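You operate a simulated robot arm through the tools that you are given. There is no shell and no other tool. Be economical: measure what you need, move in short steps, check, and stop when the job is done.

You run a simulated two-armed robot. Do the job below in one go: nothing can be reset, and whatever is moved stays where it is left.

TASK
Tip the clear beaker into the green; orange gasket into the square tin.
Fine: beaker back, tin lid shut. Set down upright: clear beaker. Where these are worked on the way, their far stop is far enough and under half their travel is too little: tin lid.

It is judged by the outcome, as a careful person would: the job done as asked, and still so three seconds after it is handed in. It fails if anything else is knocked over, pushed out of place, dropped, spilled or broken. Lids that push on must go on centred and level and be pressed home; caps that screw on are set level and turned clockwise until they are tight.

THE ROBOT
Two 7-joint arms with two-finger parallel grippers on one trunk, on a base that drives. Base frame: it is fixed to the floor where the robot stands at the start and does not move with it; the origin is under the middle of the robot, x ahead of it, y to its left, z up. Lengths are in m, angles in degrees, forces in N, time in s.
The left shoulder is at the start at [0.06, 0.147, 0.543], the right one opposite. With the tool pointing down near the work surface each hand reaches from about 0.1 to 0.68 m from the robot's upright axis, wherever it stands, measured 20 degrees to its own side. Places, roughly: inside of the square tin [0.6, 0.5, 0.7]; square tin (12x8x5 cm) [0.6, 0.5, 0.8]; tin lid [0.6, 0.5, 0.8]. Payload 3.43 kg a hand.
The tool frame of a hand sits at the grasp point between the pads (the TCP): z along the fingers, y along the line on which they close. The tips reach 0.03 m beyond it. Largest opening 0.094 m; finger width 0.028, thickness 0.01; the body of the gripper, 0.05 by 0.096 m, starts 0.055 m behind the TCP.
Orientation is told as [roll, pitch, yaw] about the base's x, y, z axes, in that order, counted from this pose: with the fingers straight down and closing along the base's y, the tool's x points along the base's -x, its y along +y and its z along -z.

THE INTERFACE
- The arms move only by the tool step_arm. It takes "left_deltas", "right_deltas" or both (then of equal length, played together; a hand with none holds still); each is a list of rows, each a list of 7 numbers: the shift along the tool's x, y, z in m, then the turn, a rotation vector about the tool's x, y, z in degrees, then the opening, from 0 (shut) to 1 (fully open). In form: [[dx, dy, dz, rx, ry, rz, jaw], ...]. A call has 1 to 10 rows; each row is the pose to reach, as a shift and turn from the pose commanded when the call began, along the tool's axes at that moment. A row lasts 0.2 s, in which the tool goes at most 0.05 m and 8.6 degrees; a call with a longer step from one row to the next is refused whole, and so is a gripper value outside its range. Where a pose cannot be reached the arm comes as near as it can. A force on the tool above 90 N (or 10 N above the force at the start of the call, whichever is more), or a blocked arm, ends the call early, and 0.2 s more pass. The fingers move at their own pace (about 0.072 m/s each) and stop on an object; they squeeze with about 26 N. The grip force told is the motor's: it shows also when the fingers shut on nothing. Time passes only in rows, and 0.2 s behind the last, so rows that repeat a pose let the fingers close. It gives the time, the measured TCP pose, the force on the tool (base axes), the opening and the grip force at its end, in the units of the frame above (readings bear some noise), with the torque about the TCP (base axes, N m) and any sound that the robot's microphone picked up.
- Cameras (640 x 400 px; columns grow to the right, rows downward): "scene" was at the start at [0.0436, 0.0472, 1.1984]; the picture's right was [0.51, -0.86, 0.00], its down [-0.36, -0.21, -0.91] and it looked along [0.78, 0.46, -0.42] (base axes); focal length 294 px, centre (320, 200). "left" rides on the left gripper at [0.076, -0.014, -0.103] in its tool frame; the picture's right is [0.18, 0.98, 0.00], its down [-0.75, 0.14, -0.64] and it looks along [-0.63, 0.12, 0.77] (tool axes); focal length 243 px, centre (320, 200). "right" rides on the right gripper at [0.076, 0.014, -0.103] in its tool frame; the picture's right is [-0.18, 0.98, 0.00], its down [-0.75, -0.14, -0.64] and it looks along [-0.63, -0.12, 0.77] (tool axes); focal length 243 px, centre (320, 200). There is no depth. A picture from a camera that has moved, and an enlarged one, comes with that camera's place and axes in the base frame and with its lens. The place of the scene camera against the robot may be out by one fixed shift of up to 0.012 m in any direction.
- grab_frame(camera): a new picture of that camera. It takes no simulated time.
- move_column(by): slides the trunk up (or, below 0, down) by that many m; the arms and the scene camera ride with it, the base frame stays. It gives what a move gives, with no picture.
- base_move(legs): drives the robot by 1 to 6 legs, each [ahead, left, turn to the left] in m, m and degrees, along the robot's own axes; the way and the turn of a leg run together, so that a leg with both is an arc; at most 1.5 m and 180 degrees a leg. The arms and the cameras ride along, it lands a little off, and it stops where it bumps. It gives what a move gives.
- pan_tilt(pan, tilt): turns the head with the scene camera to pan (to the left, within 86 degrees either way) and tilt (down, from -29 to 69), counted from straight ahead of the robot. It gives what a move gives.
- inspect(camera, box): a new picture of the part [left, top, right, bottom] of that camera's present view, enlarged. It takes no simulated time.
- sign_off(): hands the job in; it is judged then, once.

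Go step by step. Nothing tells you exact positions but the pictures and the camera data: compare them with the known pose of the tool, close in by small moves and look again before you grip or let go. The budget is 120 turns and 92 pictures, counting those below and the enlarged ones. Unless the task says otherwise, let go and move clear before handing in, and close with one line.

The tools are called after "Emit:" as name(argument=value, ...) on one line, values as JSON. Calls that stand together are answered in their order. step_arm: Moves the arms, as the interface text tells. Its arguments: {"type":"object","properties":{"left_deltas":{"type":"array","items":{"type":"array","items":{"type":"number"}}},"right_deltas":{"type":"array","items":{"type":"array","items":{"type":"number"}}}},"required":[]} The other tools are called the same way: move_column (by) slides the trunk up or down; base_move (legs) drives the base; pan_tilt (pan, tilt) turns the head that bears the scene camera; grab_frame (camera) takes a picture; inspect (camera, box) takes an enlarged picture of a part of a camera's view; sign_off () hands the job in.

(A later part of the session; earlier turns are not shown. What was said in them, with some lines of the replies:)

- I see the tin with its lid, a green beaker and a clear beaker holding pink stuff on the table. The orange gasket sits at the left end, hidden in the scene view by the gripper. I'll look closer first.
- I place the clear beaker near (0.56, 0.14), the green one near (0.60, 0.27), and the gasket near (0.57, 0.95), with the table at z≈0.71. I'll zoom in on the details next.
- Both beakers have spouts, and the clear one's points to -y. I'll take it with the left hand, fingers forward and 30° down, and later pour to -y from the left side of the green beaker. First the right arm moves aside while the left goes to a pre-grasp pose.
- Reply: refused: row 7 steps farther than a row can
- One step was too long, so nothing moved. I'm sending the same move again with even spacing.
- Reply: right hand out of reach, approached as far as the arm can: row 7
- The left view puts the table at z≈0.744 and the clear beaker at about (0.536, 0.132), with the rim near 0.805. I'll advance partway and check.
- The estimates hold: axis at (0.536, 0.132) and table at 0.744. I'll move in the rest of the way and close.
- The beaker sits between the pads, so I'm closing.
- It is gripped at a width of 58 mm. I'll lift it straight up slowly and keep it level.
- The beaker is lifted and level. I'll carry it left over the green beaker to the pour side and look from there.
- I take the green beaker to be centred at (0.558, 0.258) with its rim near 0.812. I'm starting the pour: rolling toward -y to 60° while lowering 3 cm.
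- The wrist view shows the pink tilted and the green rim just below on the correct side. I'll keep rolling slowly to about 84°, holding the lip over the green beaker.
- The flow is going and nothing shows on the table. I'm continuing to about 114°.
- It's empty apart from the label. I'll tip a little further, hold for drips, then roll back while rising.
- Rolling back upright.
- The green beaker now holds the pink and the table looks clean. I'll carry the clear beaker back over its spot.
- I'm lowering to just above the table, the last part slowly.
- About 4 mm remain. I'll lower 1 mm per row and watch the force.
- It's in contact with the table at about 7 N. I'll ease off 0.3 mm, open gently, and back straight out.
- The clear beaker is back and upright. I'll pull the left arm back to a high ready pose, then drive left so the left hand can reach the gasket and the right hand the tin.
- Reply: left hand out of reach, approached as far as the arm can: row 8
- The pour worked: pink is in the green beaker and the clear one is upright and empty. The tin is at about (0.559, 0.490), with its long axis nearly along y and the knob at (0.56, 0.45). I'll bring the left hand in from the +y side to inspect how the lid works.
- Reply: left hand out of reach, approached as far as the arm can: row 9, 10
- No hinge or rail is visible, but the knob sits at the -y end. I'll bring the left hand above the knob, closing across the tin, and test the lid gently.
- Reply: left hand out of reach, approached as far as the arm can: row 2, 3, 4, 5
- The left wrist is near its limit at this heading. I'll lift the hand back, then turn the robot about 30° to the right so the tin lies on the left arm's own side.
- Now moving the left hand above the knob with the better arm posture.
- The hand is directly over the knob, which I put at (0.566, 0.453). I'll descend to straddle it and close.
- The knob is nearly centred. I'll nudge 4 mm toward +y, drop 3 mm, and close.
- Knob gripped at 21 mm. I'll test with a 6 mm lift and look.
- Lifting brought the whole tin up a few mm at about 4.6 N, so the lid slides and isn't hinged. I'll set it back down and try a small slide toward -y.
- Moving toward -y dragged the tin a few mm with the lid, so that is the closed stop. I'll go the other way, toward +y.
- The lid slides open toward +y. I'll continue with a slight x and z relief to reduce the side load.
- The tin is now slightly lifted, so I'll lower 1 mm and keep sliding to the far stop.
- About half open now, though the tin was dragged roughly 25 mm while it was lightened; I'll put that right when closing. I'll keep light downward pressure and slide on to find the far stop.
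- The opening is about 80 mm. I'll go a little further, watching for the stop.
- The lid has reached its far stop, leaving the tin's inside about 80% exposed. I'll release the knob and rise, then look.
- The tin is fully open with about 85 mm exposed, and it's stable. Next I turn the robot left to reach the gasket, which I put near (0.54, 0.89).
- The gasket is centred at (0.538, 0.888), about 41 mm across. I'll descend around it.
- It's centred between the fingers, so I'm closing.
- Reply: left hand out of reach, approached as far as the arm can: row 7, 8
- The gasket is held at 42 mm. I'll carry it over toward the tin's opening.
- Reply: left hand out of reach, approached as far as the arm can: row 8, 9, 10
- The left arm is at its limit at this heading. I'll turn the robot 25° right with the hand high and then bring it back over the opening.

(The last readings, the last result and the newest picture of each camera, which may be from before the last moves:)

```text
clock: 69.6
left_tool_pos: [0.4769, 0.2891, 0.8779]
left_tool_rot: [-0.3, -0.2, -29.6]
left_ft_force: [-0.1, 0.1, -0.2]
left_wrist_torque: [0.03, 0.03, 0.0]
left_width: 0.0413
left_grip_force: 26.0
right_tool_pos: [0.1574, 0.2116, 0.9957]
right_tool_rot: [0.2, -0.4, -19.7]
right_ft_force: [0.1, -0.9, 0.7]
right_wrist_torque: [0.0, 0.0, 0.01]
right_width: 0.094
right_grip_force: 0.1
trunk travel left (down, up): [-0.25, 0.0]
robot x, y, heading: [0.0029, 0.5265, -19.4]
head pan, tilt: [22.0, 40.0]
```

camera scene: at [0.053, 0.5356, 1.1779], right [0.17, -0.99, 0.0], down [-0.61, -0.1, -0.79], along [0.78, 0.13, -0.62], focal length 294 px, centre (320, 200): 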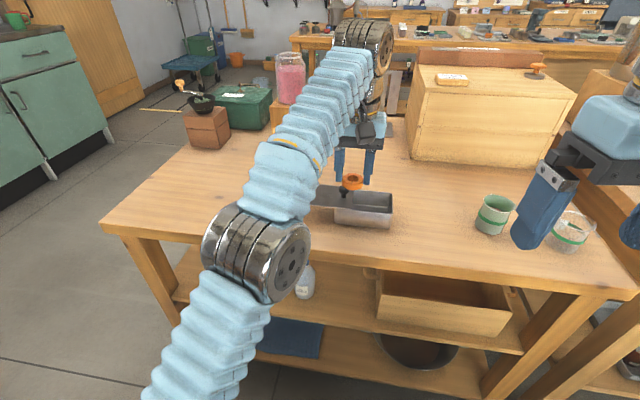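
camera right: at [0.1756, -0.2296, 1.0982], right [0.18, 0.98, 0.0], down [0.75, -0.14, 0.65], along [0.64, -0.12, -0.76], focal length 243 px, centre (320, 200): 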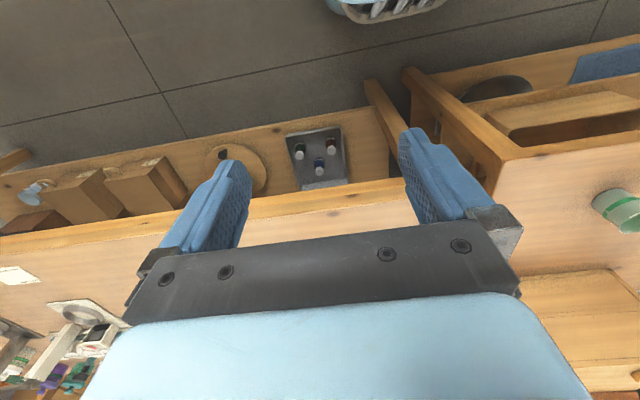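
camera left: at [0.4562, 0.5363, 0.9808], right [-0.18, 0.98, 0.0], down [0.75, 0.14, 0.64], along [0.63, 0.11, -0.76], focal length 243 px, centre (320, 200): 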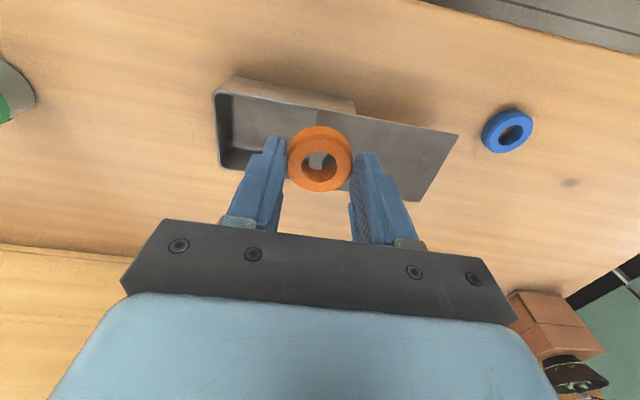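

Emit:
step_arm(left_deltas=[[0.007, 0.037, -0.004, 0, 0, -5, 0.3], [0.014, 0.075, -0.006, 0, 0, -10, 0.3], [0.021, 0.113, -0.007, 0, 0, -15, 0.3], [0.028, 0.151, -0.007, 0, 0, -20, 0.3], [0.035, 0.189, -0.007, 0, 0, -25, 0.3], [0.0425, 0.2266, -0.007, 0, 0, -31, 0.3], [0.0425, 0.2266, -0.007, 0, 0, -31, 0.3]])

Emit:
grab_frame(camera="left")

Emit:
grab_frame(camera="scene")

```text
clock: 71.2
left_tool_pos: [0.554, 0.5058, 0.8863]
left_tool_rot: [-0.3, 0.0, 1.5]
left_ft_force: [0.7, -0.5, -1.1]
left_wrist_torque: [-0.02, -0.02, -0.02]
left_width: 0.0412
left_grip_force: 26.1
right_tool_pos: [0.1585, 0.212, 0.9962]
right_tool_rot: [0.1, -0.4, -19.8]
right_ft_force: [0.0, 0.5, -1.1]
right_wrist_torque: [-0.02, 0.03, 0.0]
right_width: 0.094
right_grip_force: 0.1
trunk travel left (down, up): [-0.25, 0.0]
robot x, y, heading: [0.0016, 0.5254, -19.8]
head pan, tilt: [22.0, 40.0]
```

```text
31 pictures are left
camera left: at [0.4777, 0.4887, 0.9879], right [-0.21, 0.98, -0.01], down [0.75, 0.16, 0.64], along [0.63, 0.13, -0.77], focal length 243 px, centre (320, 200)
```

left: 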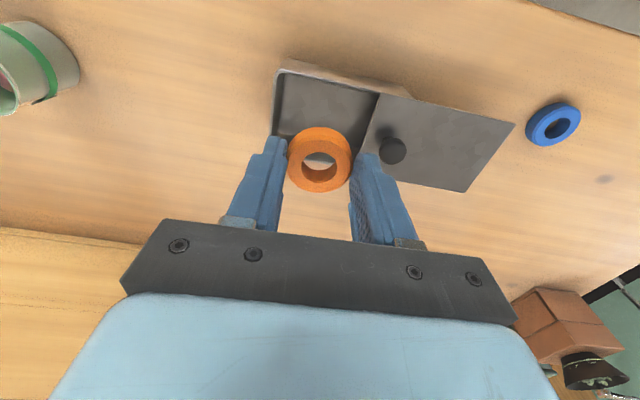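

```text
30 pictures are left
camera scene: at [0.0543, 0.5399, 1.1749], right [0.04, -1.0, 0.0], down [-0.64, -0.02, -0.77], along [0.77, 0.03, -0.64], focal length 294 px, centre (320, 200)
```

scene: 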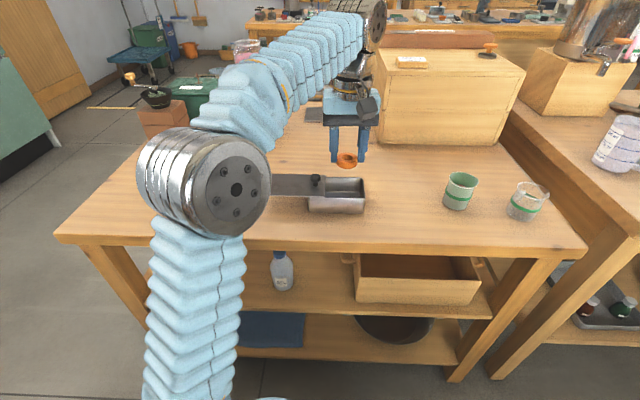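

From the wrist view the opening spans x 0.525–0.597 and y 0.470–0.542, centred near (0.561, 0.506). I'll shift 8 mm in x, descend to just above the rim and look.

Emit:
step_arm(left_deltas=[[-0.004, 0.001, 0.015, 0, 0, 0, 0.3], [-0.008, 0.002, 0.03, 0, 0, 0, 0.3], [-0.008, 0.002, 0.045, 0, 0, 0, 0.3], [-0.008, 0.002, 0.054, 0, 0, 0, 0.3], [-0.008, 0.002, 0.054, 0, 0, 0, 0.3]])

Emit:
grab_frame(camera="left")

Emit:
inspect(camera="scene", box=[276, 130, 404, 230])

```text
clock: 72.4
left_tool_pos: [0.5606, 0.5054, 0.8312]
left_tool_rot: [-0.3, -0.1, 1.5]
left_ft_force: [0.1, -0.2, -0.2]
left_wrist_torque: [-0.01, 0.01, -0.01]
left_width: 0.0412
left_grip_force: 26.0
right_tool_pos: [0.1578, 0.2117, 0.9961]
right_tool_rot: [0.0, -0.4, -19.8]
right_ft_force: [-0.1, -0.6, -0.1]
right_wrist_torque: [-0.03, 0.02, 0.0]
right_width: 0.0937
right_grip_force: 0.0
trunk travel left (down, up): [-0.25, 0.0]
robot x, y, heading: [0.0051, 0.5238, -20.0]
head pan, tilt: [22.0, 40.0]
```

```text
29 pictures are left
camera left: at [0.4834, 0.4902, 0.9329], right [-0.21, 0.98, -0.01], down [0.75, 0.16, 0.64], along [0.63, 0.13, -0.77], focal length 243 px, centre (320, 200)
```

left: 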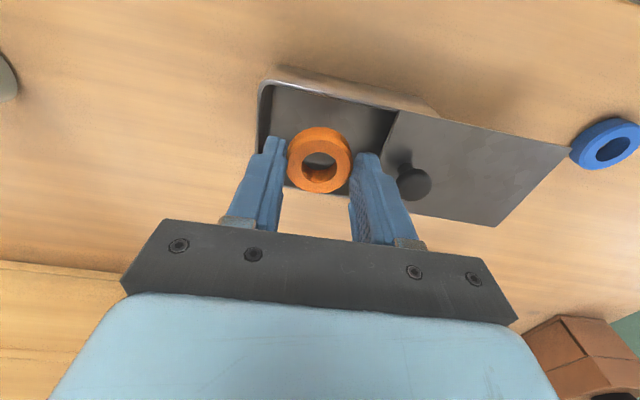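

```text
4.00 times, centred on (340, 180) of scene
camera zoom: at [0.0542, 0.5397, 1.1749], right [0.04, -1.0, 0.0], down [-0.64, -0.02, -0.77], along [0.77, 0.03, -0.64], focal length 1178 px, centre (240, 280)
```

zoom: 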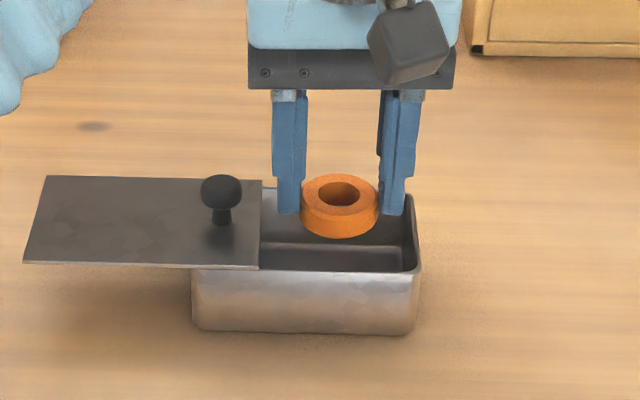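

Alignment is good. I'll lower into the tin slowly.

Emit:
step_arm(left_deltas=[[0, 0, 0.01, 0, 0, 0, 0.3], [0, 0, 0.02, 0, 0, 0, 0.3], [0, 0, 0.03, 0, 0, 0, 0.3], [0, 0, 0.039, 0, 0, 0, 0.3], [0, 0, 0.039, 0, 0, 0, 0.3]])

Emit:
inspect(camera="scene", box=[276, 130, 404, 230])

```text
clock: 73.6
left_tool_pos: [0.5626, 0.5072, 0.792]
left_tool_rot: [-0.4, -0.2, 1.4]
left_ft_force: [0.4, -0.8, -0.1]
left_wrist_torque: [0.02, 0.05, 0.01]
left_width: 0.0414
left_grip_force: 25.8
right_tool_pos: [0.1588, 0.2121, 0.9962]
right_tool_rot: [0.0, -0.4, -19.9]
right_ft_force: [-0.3, 0.2, 0.0]
right_wrist_torque: [-0.01, -0.01, 0.02]
right_width: 0.0943
right_grip_force: 0.2
trunk travel left (down, up): [-0.25, 0.0]
robot x, y, heading: [0.0037, 0.5272, -19.7]
head pan, tilt: [22.0, 40.0]
```

```text
4.00 times, centred on (340, 180) of scene
camera zoom: at [0.0543, 0.5397, 1.1749], right [0.04, -1.0, 0.0], down [-0.64, -0.02, -0.77], along [0.77, 0.03, -0.64], focal length 1178 px, centre (240, 280)
```

zoom: 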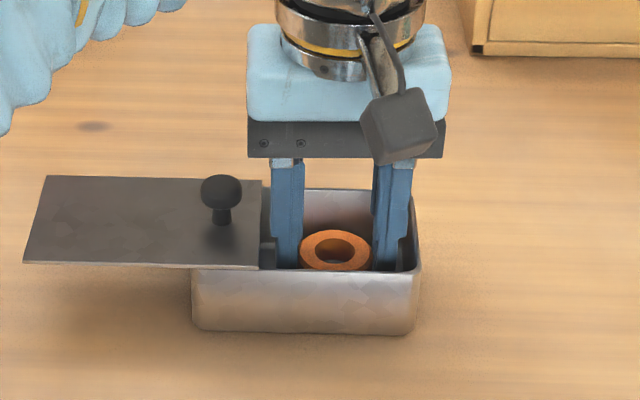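

No contact. I'll lower another 5 mm, open the fingers just a few mm, and lift out.

Emit:
step_arm(left_deltas=[[0, 0, 0.003, 0, 0, 0, 0.3], [0, 0, 0.005, 0, 0, 0, 0.3], [0, 0, 0.005, 0, 0, 0, 0.48], [0, 0, 0.005, 0, 0, 0, 0.49], [0, 0, 0.005, 0, 0, 0, 0.49], [0, 0, -0.01, 0, 0, 0, 0.49], [0, 0, -0.035, 0, 0, 0, 0.49], [0, 0, -0.07, 0, 0, 0, 0.49], [0, 0, -0.1, 0, 0, 0, 0.49]])

Emit:
inspect(camera="scene", box=[276, 130, 404, 230])

Emit:
grab_frame(camera="left")

```text
clock: 75.6
left_tool_pos: [0.5604, 0.5091, 0.8901]
left_tool_rot: [-0.3, 0.0, 1.3]
left_ft_force: [0.8, 0.1, 0.6]
left_wrist_torque: [0.02, -0.02, 0.01]
left_width: 0.0462
left_grip_force: 0.1
right_tool_pos: [0.1584, 0.2113, 0.9961]
right_tool_rot: [0.0, -0.2, -19.8]
right_ft_force: [0.6, -0.3, 0.7]
right_wrist_torque: [-0.01, 0.0, 0.02]
right_width: 0.094
right_grip_force: 0.0
trunk travel left (down, up): [-0.25, 0.0]
robot x, y, heading: [0.0006, 0.5253, -19.6]
head pan, tilt: [22.0, 40.0]
```

```text
4.00 times, centred on (340, 180) of scene
camera zoom: at [0.0543, 0.5397, 1.1749], right [0.04, -1.0, 0.0], down [-0.64, -0.02, -0.77], along [0.77, 0.03, -0.64], focal length 1178 px, centre (240, 280)
```

zoom: 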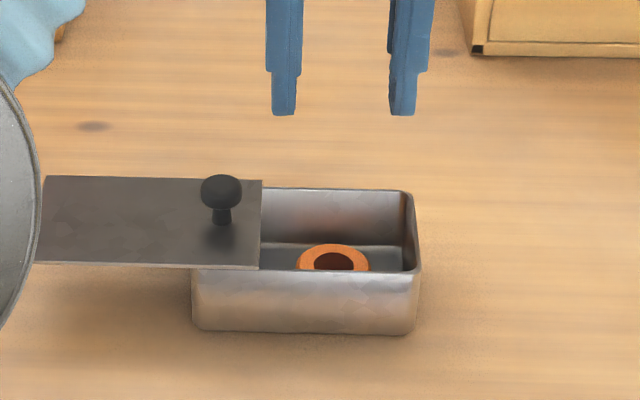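

```text
25 pictures are left
camera left: at [0.484, 0.4918, 0.9922], right [-0.21, 0.98, 0.0], down [0.75, 0.16, 0.64], along [0.63, 0.13, -0.77], focal length 243 px, centre (320, 200)
```

left: 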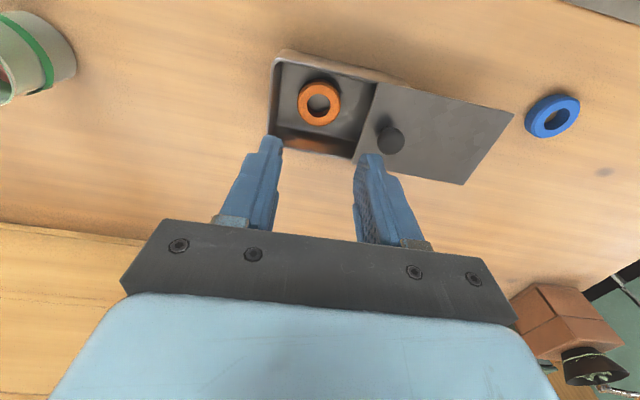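

The gasket lies flat in the tin. Now I'll move over the knob at about (0.561, 0.564) and straddle it along y to push the lid shut.

Emit:
step_arm(left_deltas=[[0, 0.02, 0, 0, 0, 0, 0.65], [0, 0.042, 0, 0, 0, 0, 0.65], [0, 0.056, 0, 0, 0, 0, 0.65], [0, 0.056, 0.015, 0, 0, 0, 0.65], [0, 0.056, 0.03, 0, 0, 0, 0.65]])

Emit:
inspect(camera="left", box=[200, 40, 440, 240])

```text
clock: 76.8
left_tool_pos: [0.5596, 0.5633, 0.8613]
left_tool_rot: [-0.3, -0.1, 1.5]
left_ft_force: [0.0, -0.8, -0.2]
left_wrist_torque: [0.02, -0.04, 0.02]
left_width: 0.0611
left_grip_force: 0.1
right_tool_pos: [0.1581, 0.2119, 0.9959]
right_tool_rot: [-0.1, -0.4, -19.9]
right_ft_force: [0.3, 0.2, 0.9]
right_wrist_torque: [0.02, 0.02, 0.0]
right_width: 0.0942
right_grip_force: 0.1
trunk travel left (down, up): [-0.25, 0.0]
robot x, y, heading: [0.0063, 0.5262, -20.0]
head pan, tilt: [22.0, 40.0]
```

```text
2.00 times, centred on (320, 140) of left
camera zoom: at [0.4834, 0.5463, 0.9638], right [-0.21, 0.98, -0.01], down [0.75, 0.16, 0.64], along [0.63, 0.13, -0.77], focal length 485 px, centre (320, 320)
```

zoom: 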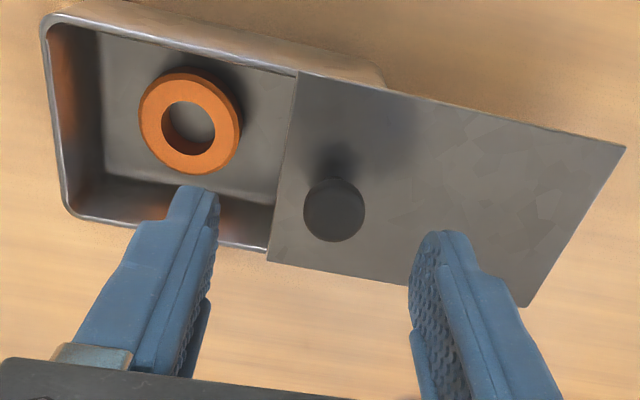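

Knob confirmed at (0.557, 0.566). I'll descend and close on it.

Emit:
step_arm(left_deltas=[[0.001, 0.002, 0.015, 0, 0, 0, 0.65], [0.002, 0.002, 0.027, 0, 0, 0, 0.65], [0.002, 0.002, 0.027, 0, 0, 0, 0.3], [0.002, 0.002, 0.027, 0, 0, 0, 0.1], [0.002, 0.002, 0.027, 0, 0, 0, 0.1], [0.002, 0.002, 0.027, 0, 0, 0, 0.1]])

```text
clock: 78.2
left_tool_pos: [0.5574, 0.5637, 0.8341]
left_tool_rot: [-0.2, -0.1, 1.5]
left_ft_force: [0.0, -0.6, -1.4]
left_wrist_torque: [0.02, -0.04, 0.01]
left_width: 0.0209
left_grip_force: 25.9
right_tool_pos: [0.157, 0.2125, 0.9963]
right_tool_rot: [0.1, -0.4, -19.8]
right_ft_force: [-1.6, 0.7, 0.1]
right_wrist_torque: [-0.02, 0.03, -0.02]
right_width: 0.0939
right_grip_force: 0.0
trunk travel left (down, up): [-0.25, 0.0]
robot x, y, heading: [0.0049, 0.5268, -20.0]
head pan, tilt: [22.0, 40.0]
```

Gripped. Sliding the lid shut toward -y.

Emit:
step_arm(left_deltas=[[0, -0.004, 0.001, 0, 0, 0, 0.1], [0, -0.01, 0.001, 0, 0, 0, 0.1], [0, -0.017, 0.001, 0, 0, 0, 0.1], [0, -0.024, 0.001, 0, 0, 0, 0.1], [0, -0.031, 0.001, 0, 0, 0, 0.1], [0, -0.038, 0.001, 0, 0, 0, 0.1], [0, -0.045, 0.001, 0, 0, 0, 0.1], [0, -0.052, 0.001, 0, 0, 0, 0.1], [0, -0.059, 0.001, 0, 0, 0, 0.1], [0, -0.065, 0.001, 0, 0, 0, 0.1]])

Emit:
inspect(camera="scene", box=[276, 130, 404, 230])

```text
clock: 80.4
left_tool_pos: [0.5601, 0.5017, 0.8343]
left_tool_rot: [-0.4, -0.1, 1.6]
left_ft_force: [1.5, 0.3, 2.6]
left_wrist_torque: [0.0, 0.1, 0.01]
left_width: 0.0206
left_grip_force: 26.1
right_tool_pos: [0.1589, 0.213, 0.9954]
right_tool_rot: [0.0, -0.3, -19.8]
right_ft_force: [-0.6, 0.1, 0.3]
right_wrist_torque: [-0.01, 0.05, 0.0]
right_width: 0.094
right_grip_force: 0.1
trunk travel left (down, up): [-0.25, 0.0]
robot x, y, heading: [0.0027, 0.5276, -19.8]
head pan, tilt: [22.0, 40.0]
```

```text
4.00 times, centred on (340, 180) of scene
camera zoom: at [0.0541, 0.5398, 1.175], right [0.04, -1.0, 0.0], down [-0.64, -0.02, -0.77], along [0.77, 0.03, -0.64], focal length 1178 px, centre (240, 280)
```

zoom: 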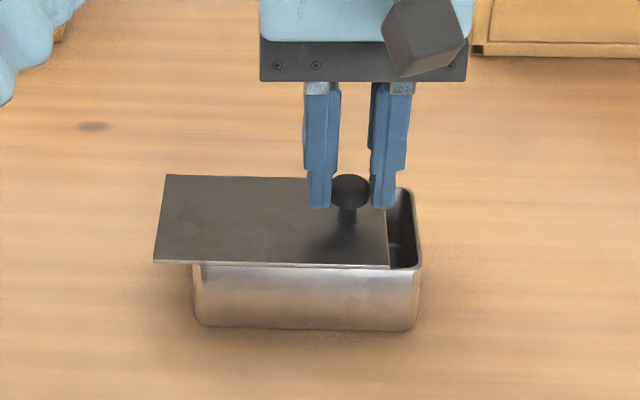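

The lid is almost shut and the tin hasn't moved. I'll finish closing.

Emit:
step_arm(left_deltas=[[0, -0.005, 0, 0, 0, 0, 0.1], [0, -0.01, 0, 0, 0, 0, 0.1], [0, -0.014, 0, 0, 0, 0, 0.1], [0, -0.018, 0, 0, 0, 0, 0.1], [0, -0.022, 0, 0, 0, 0, 0.1], [0, -0.022, 0, 0, 0, 0, 0.1]])

Emit:
inspect(camera="scene", box=[276, 130, 404, 230])

```text
clock: 81.8
left_tool_pos: [0.5601, 0.4804, 0.8335]
left_tool_rot: [-0.3, 0.1, 1.5]
left_ft_force: [-1.3, 5.5, 7.0]
left_wrist_torque: [0.19, 0.05, 0.0]
left_width: 0.0205
left_grip_force: 26.6
right_tool_pos: [0.1576, 0.2128, 0.9966]
right_tool_rot: [-0.1, -0.3, -19.9]
right_ft_force: [0.0, -0.2, 0.0]
right_wrist_torque: [-0.01, -0.04, 0.02]
right_width: 0.0939
right_grip_force: 0.1
trunk travel left (down, up): [-0.25, 0.0]
robot x, y, heading: [0.0027, 0.5222, -19.7]
head pan, tilt: [22.0, 40.0]
```

```text
4.00 times, centred on (340, 180) of scene
camera zoom: at [0.0537, 0.5402, 1.1749], right [0.04, -1.0, 0.0], down [-0.64, -0.03, -0.77], along [0.77, 0.03, -0.64], focal length 1178 px, centre (240, 280)
```

zoom: 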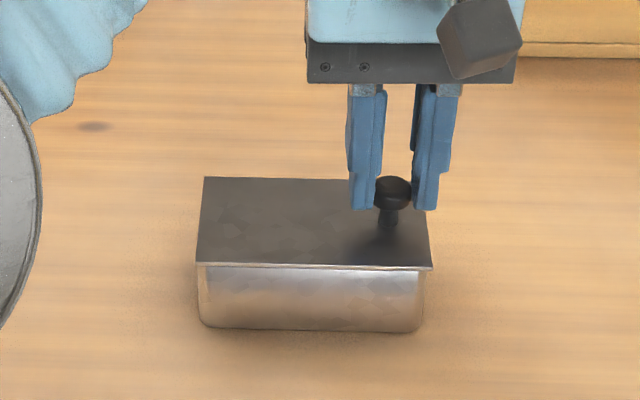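

The lid is shut against its stop. I'll push the closed tin the remaining ~29 mm back to its original place, which also holds the lid closed.

Emit:
step_arm(left_deltas=[[0, -0.003, -0.0005, 0, 0, 0, 0.1], [-0.0005, -0.007, -0.0005, 0, 0, 0, 0.1], [-0.001, -0.011, -0.0005, 0, 0, 0, 0.1], [-0.0015, -0.015, -0.0005, 0, 0, 0, 0.1], [-0.002, -0.019, -0.0005, 0, 0, 0, 0.1], [-0.0025, -0.023, -0.0005, 0, 0, 0, 0.1], [-0.003, -0.027, -0.0005, 0, 0, 0, 0.1], [-0.003, -0.029, -0.0005, 0, 0, 0, 0.1], [-0.003, -0.029, -0.0005, 0, 0, 0, 0.1]])

Emit:
step_arm(left_deltas=[[0, 0, 0, 0, 0, 0, 0.3], [0, 0, 0, 0, 0, 0, 0.6], [0, 0, 0, 0, 0, 0, 0.6], [0, 0, -0.02, 0, 0, 0, 0.6], [0, 0, -0.05, 0, 0, 0, 0.6], [0, 0, -0.09, 0, 0, 0, 0.6], [0.02, 0, -0.12, 0, 0, 0, 0.6]])

Emit:
inspect(camera="scene", box=[276, 130, 404, 230])

Emit:
grab_frame(camera="left")

```text
clock: 83.8
left_tool_pos: [0.5625, 0.45, 0.8331]
left_tool_rot: [-0.3, 0.0, 1.4]
left_ft_force: [-0.6, -0.1, -0.5]
left_wrist_torque: [-0.01, -0.03, 0.03]
left_width: 0.0209
left_grip_force: 26.4
right_tool_pos: [0.1581, 0.2127, 0.9954]
right_tool_rot: [0.1, -0.3, -19.7]
right_ft_force: [0.2, 0.2, -0.3]
right_wrist_torque: [0.03, 0.0, 0.01]
right_width: 0.094
right_grip_force: 0.1
trunk travel left (down, up): [-0.25, 0.0]
robot x, y, heading: [0.0058, 0.5303, -19.8]
head pan, tilt: [22.0, 40.0]
```

```text
clock: 85.4
left_tool_pos: [0.5439, 0.4597, 0.9369]
left_tool_rot: [-0.2, 0.1, 1.4]
left_ft_force: [1.1, -0.1, -0.6]
left_wrist_torque: [0.0, 0.02, 0.03]
left_width: 0.0563
left_grip_force: 0.0
left hand out of reach, approached as far as the arm can: row 6, 7
right_tool_pos: [0.1591, 0.2122, 0.9955]
right_tool_rot: [0.0, -0.3, -19.7]
right_ft_force: [0.8, -0.3, 0.7]
right_wrist_torque: [0.02, 0.06, -0.01]
right_width: 0.0939
right_grip_force: 0.1
trunk travel left (down, up): [-0.25, 0.0]
robot x, y, heading: [0.0018, 0.5268, -19.7]
head pan, tilt: [22.0, 40.0]
```

```text
4.00 times, centred on (340, 180) of scene
camera zoom: at [0.0556, 0.5397, 1.1748], right [0.04, -1.0, 0.0], down [-0.64, -0.02, -0.77], along [0.76, 0.03, -0.64], focal length 1178 px, centre (240, 280)
```

zoom: 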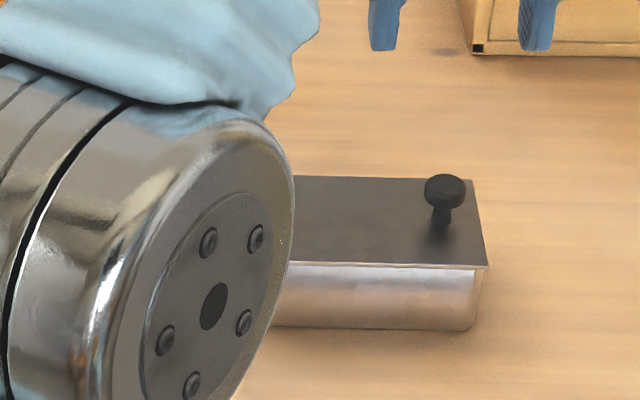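

```text
20 pictures are left
camera left: at [0.4662, 0.4432, 1.0384], right [-0.21, 0.98, -0.01], down [0.75, 0.16, 0.64], along [0.63, 0.13, -0.77], focal length 243 px, centre (320, 200)
```

left: 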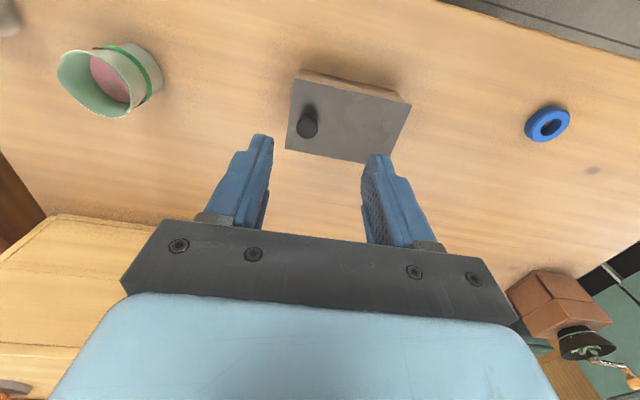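

The lid looks closed. I'll pull the arm back and check everything.

Emit:
step_arm(left_deltas=[[0.04, 0.02, 0, 0, 0, 0, 0.8], [0.08, 0.05, -0.01, 0, 0, 0, 0.8], [0.12, 0.08, -0.02, 0, 0, 0, 0.8], [0.16, 0.11, -0.03, 0, 0, 0, 0.8], [0.2, 0.13, -0.03, 0, 0, 0, 0.8]])

Emit:
base_move(legs=[[0, 0, 20]])

Emit:
pan_tilt(pan=0, tilt=35)

Emit:
grab_frame(camera="scene")

Emit:
inspect(camera="scene", box=[294, 190, 374, 250])

```text
refused: row 2 steps farther than a row can; nothing moved
```

```text
clock: 86.9
left_tool_pos: [0.5315, 0.6485, 0.9366]
left_tool_rot: [-0.5, -0.1, 21.5]
left_ft_force: [-0.6, 0.1, -0.2]
left_wrist_torque: [-0.01, -0.02, -0.01]
left_width: 0.0563
left_grip_force: 0.0
right_tool_pos: [0.2566, 0.285, 0.9956]
right_tool_rot: [0.1, -0.4, 0.2]
right_ft_force: [-0.4, 0.2, 0.0]
right_wrist_torque: [-0.03, 0.0, -0.02]
right_width: 0.094
right_grip_force: 0.0
trunk travel left (down, up): [-0.25, 0.0]
robot x, y, heading: [0.0015, 0.5259, 0.5]
head pan, tilt: [22.0, 40.0]
```

```text
clock: 87.8
left_tool_pos: [0.5316, 0.6478, 0.9369]
left_tool_rot: [-0.4, -0.1, 21.5]
left_ft_force: [0.5, 0.6, -0.7]
left_wrist_torque: [0.02, -0.01, -0.01]
left_width: 0.0564
left_grip_force: 0.1
right_tool_pos: [0.257, 0.2832, 0.9966]
right_tool_rot: [0.0, -0.4, 0.2]
right_ft_force: [-0.1, 0.3, 1.0]
right_wrist_torque: [0.01, 0.0, 0.01]
right_width: 0.0941
right_grip_force: 0.0
trunk travel left (down, up): [-0.25, 0.0]
robot x, y, heading: [0.0024, 0.5281, 0.2]
head pan, tilt: [0.0, 35.0]
```

```text
19 pictures are left
camera scene: at [0.0555, 0.5267, 1.1824], right [0.01, -1.0, 0.0], down [-0.57, 0.0, -0.82], along [0.82, 0.0, -0.57], focal length 294 px, centre (320, 200)
```

scene: 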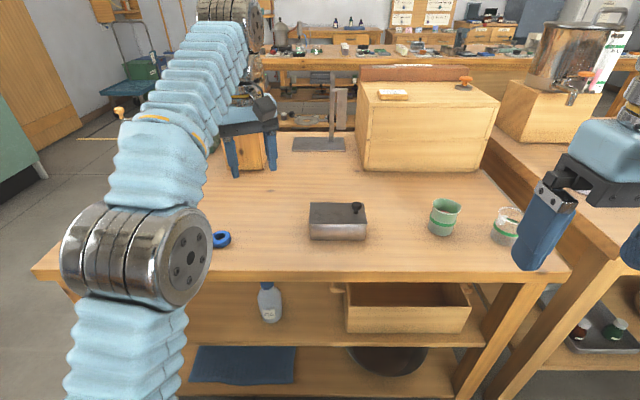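

```text
6.67 times, centred on (334, 220) of scene
camera zoom: at [0.0555, 0.5267, 1.1824], right [0.01, -1.0, 0.0], down [-0.57, 0.0, -0.82], along [0.82, 0.0, -0.57], focal length 1964 px, centre (227, 67)
```

zoom: 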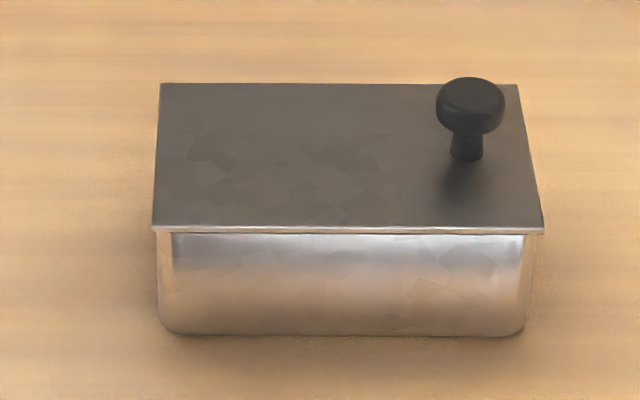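

The tin is shut and back in place at about (0.56, 0.45 knob) with the gasket inside. The clear beaker is upright on its spot, the pink is in the green beaker, and both hands are empty and clear, so I'm handing in.

Emit:
sign_off()

```text
The job is handed in.
```

I poured the clear beaker into the green one and set it back upright. The orange gasket is in the tin, and the lid is slid fully shut. The tin got dragged a few centimetres while I opened it; I pushed it back to its original spot before handing in.
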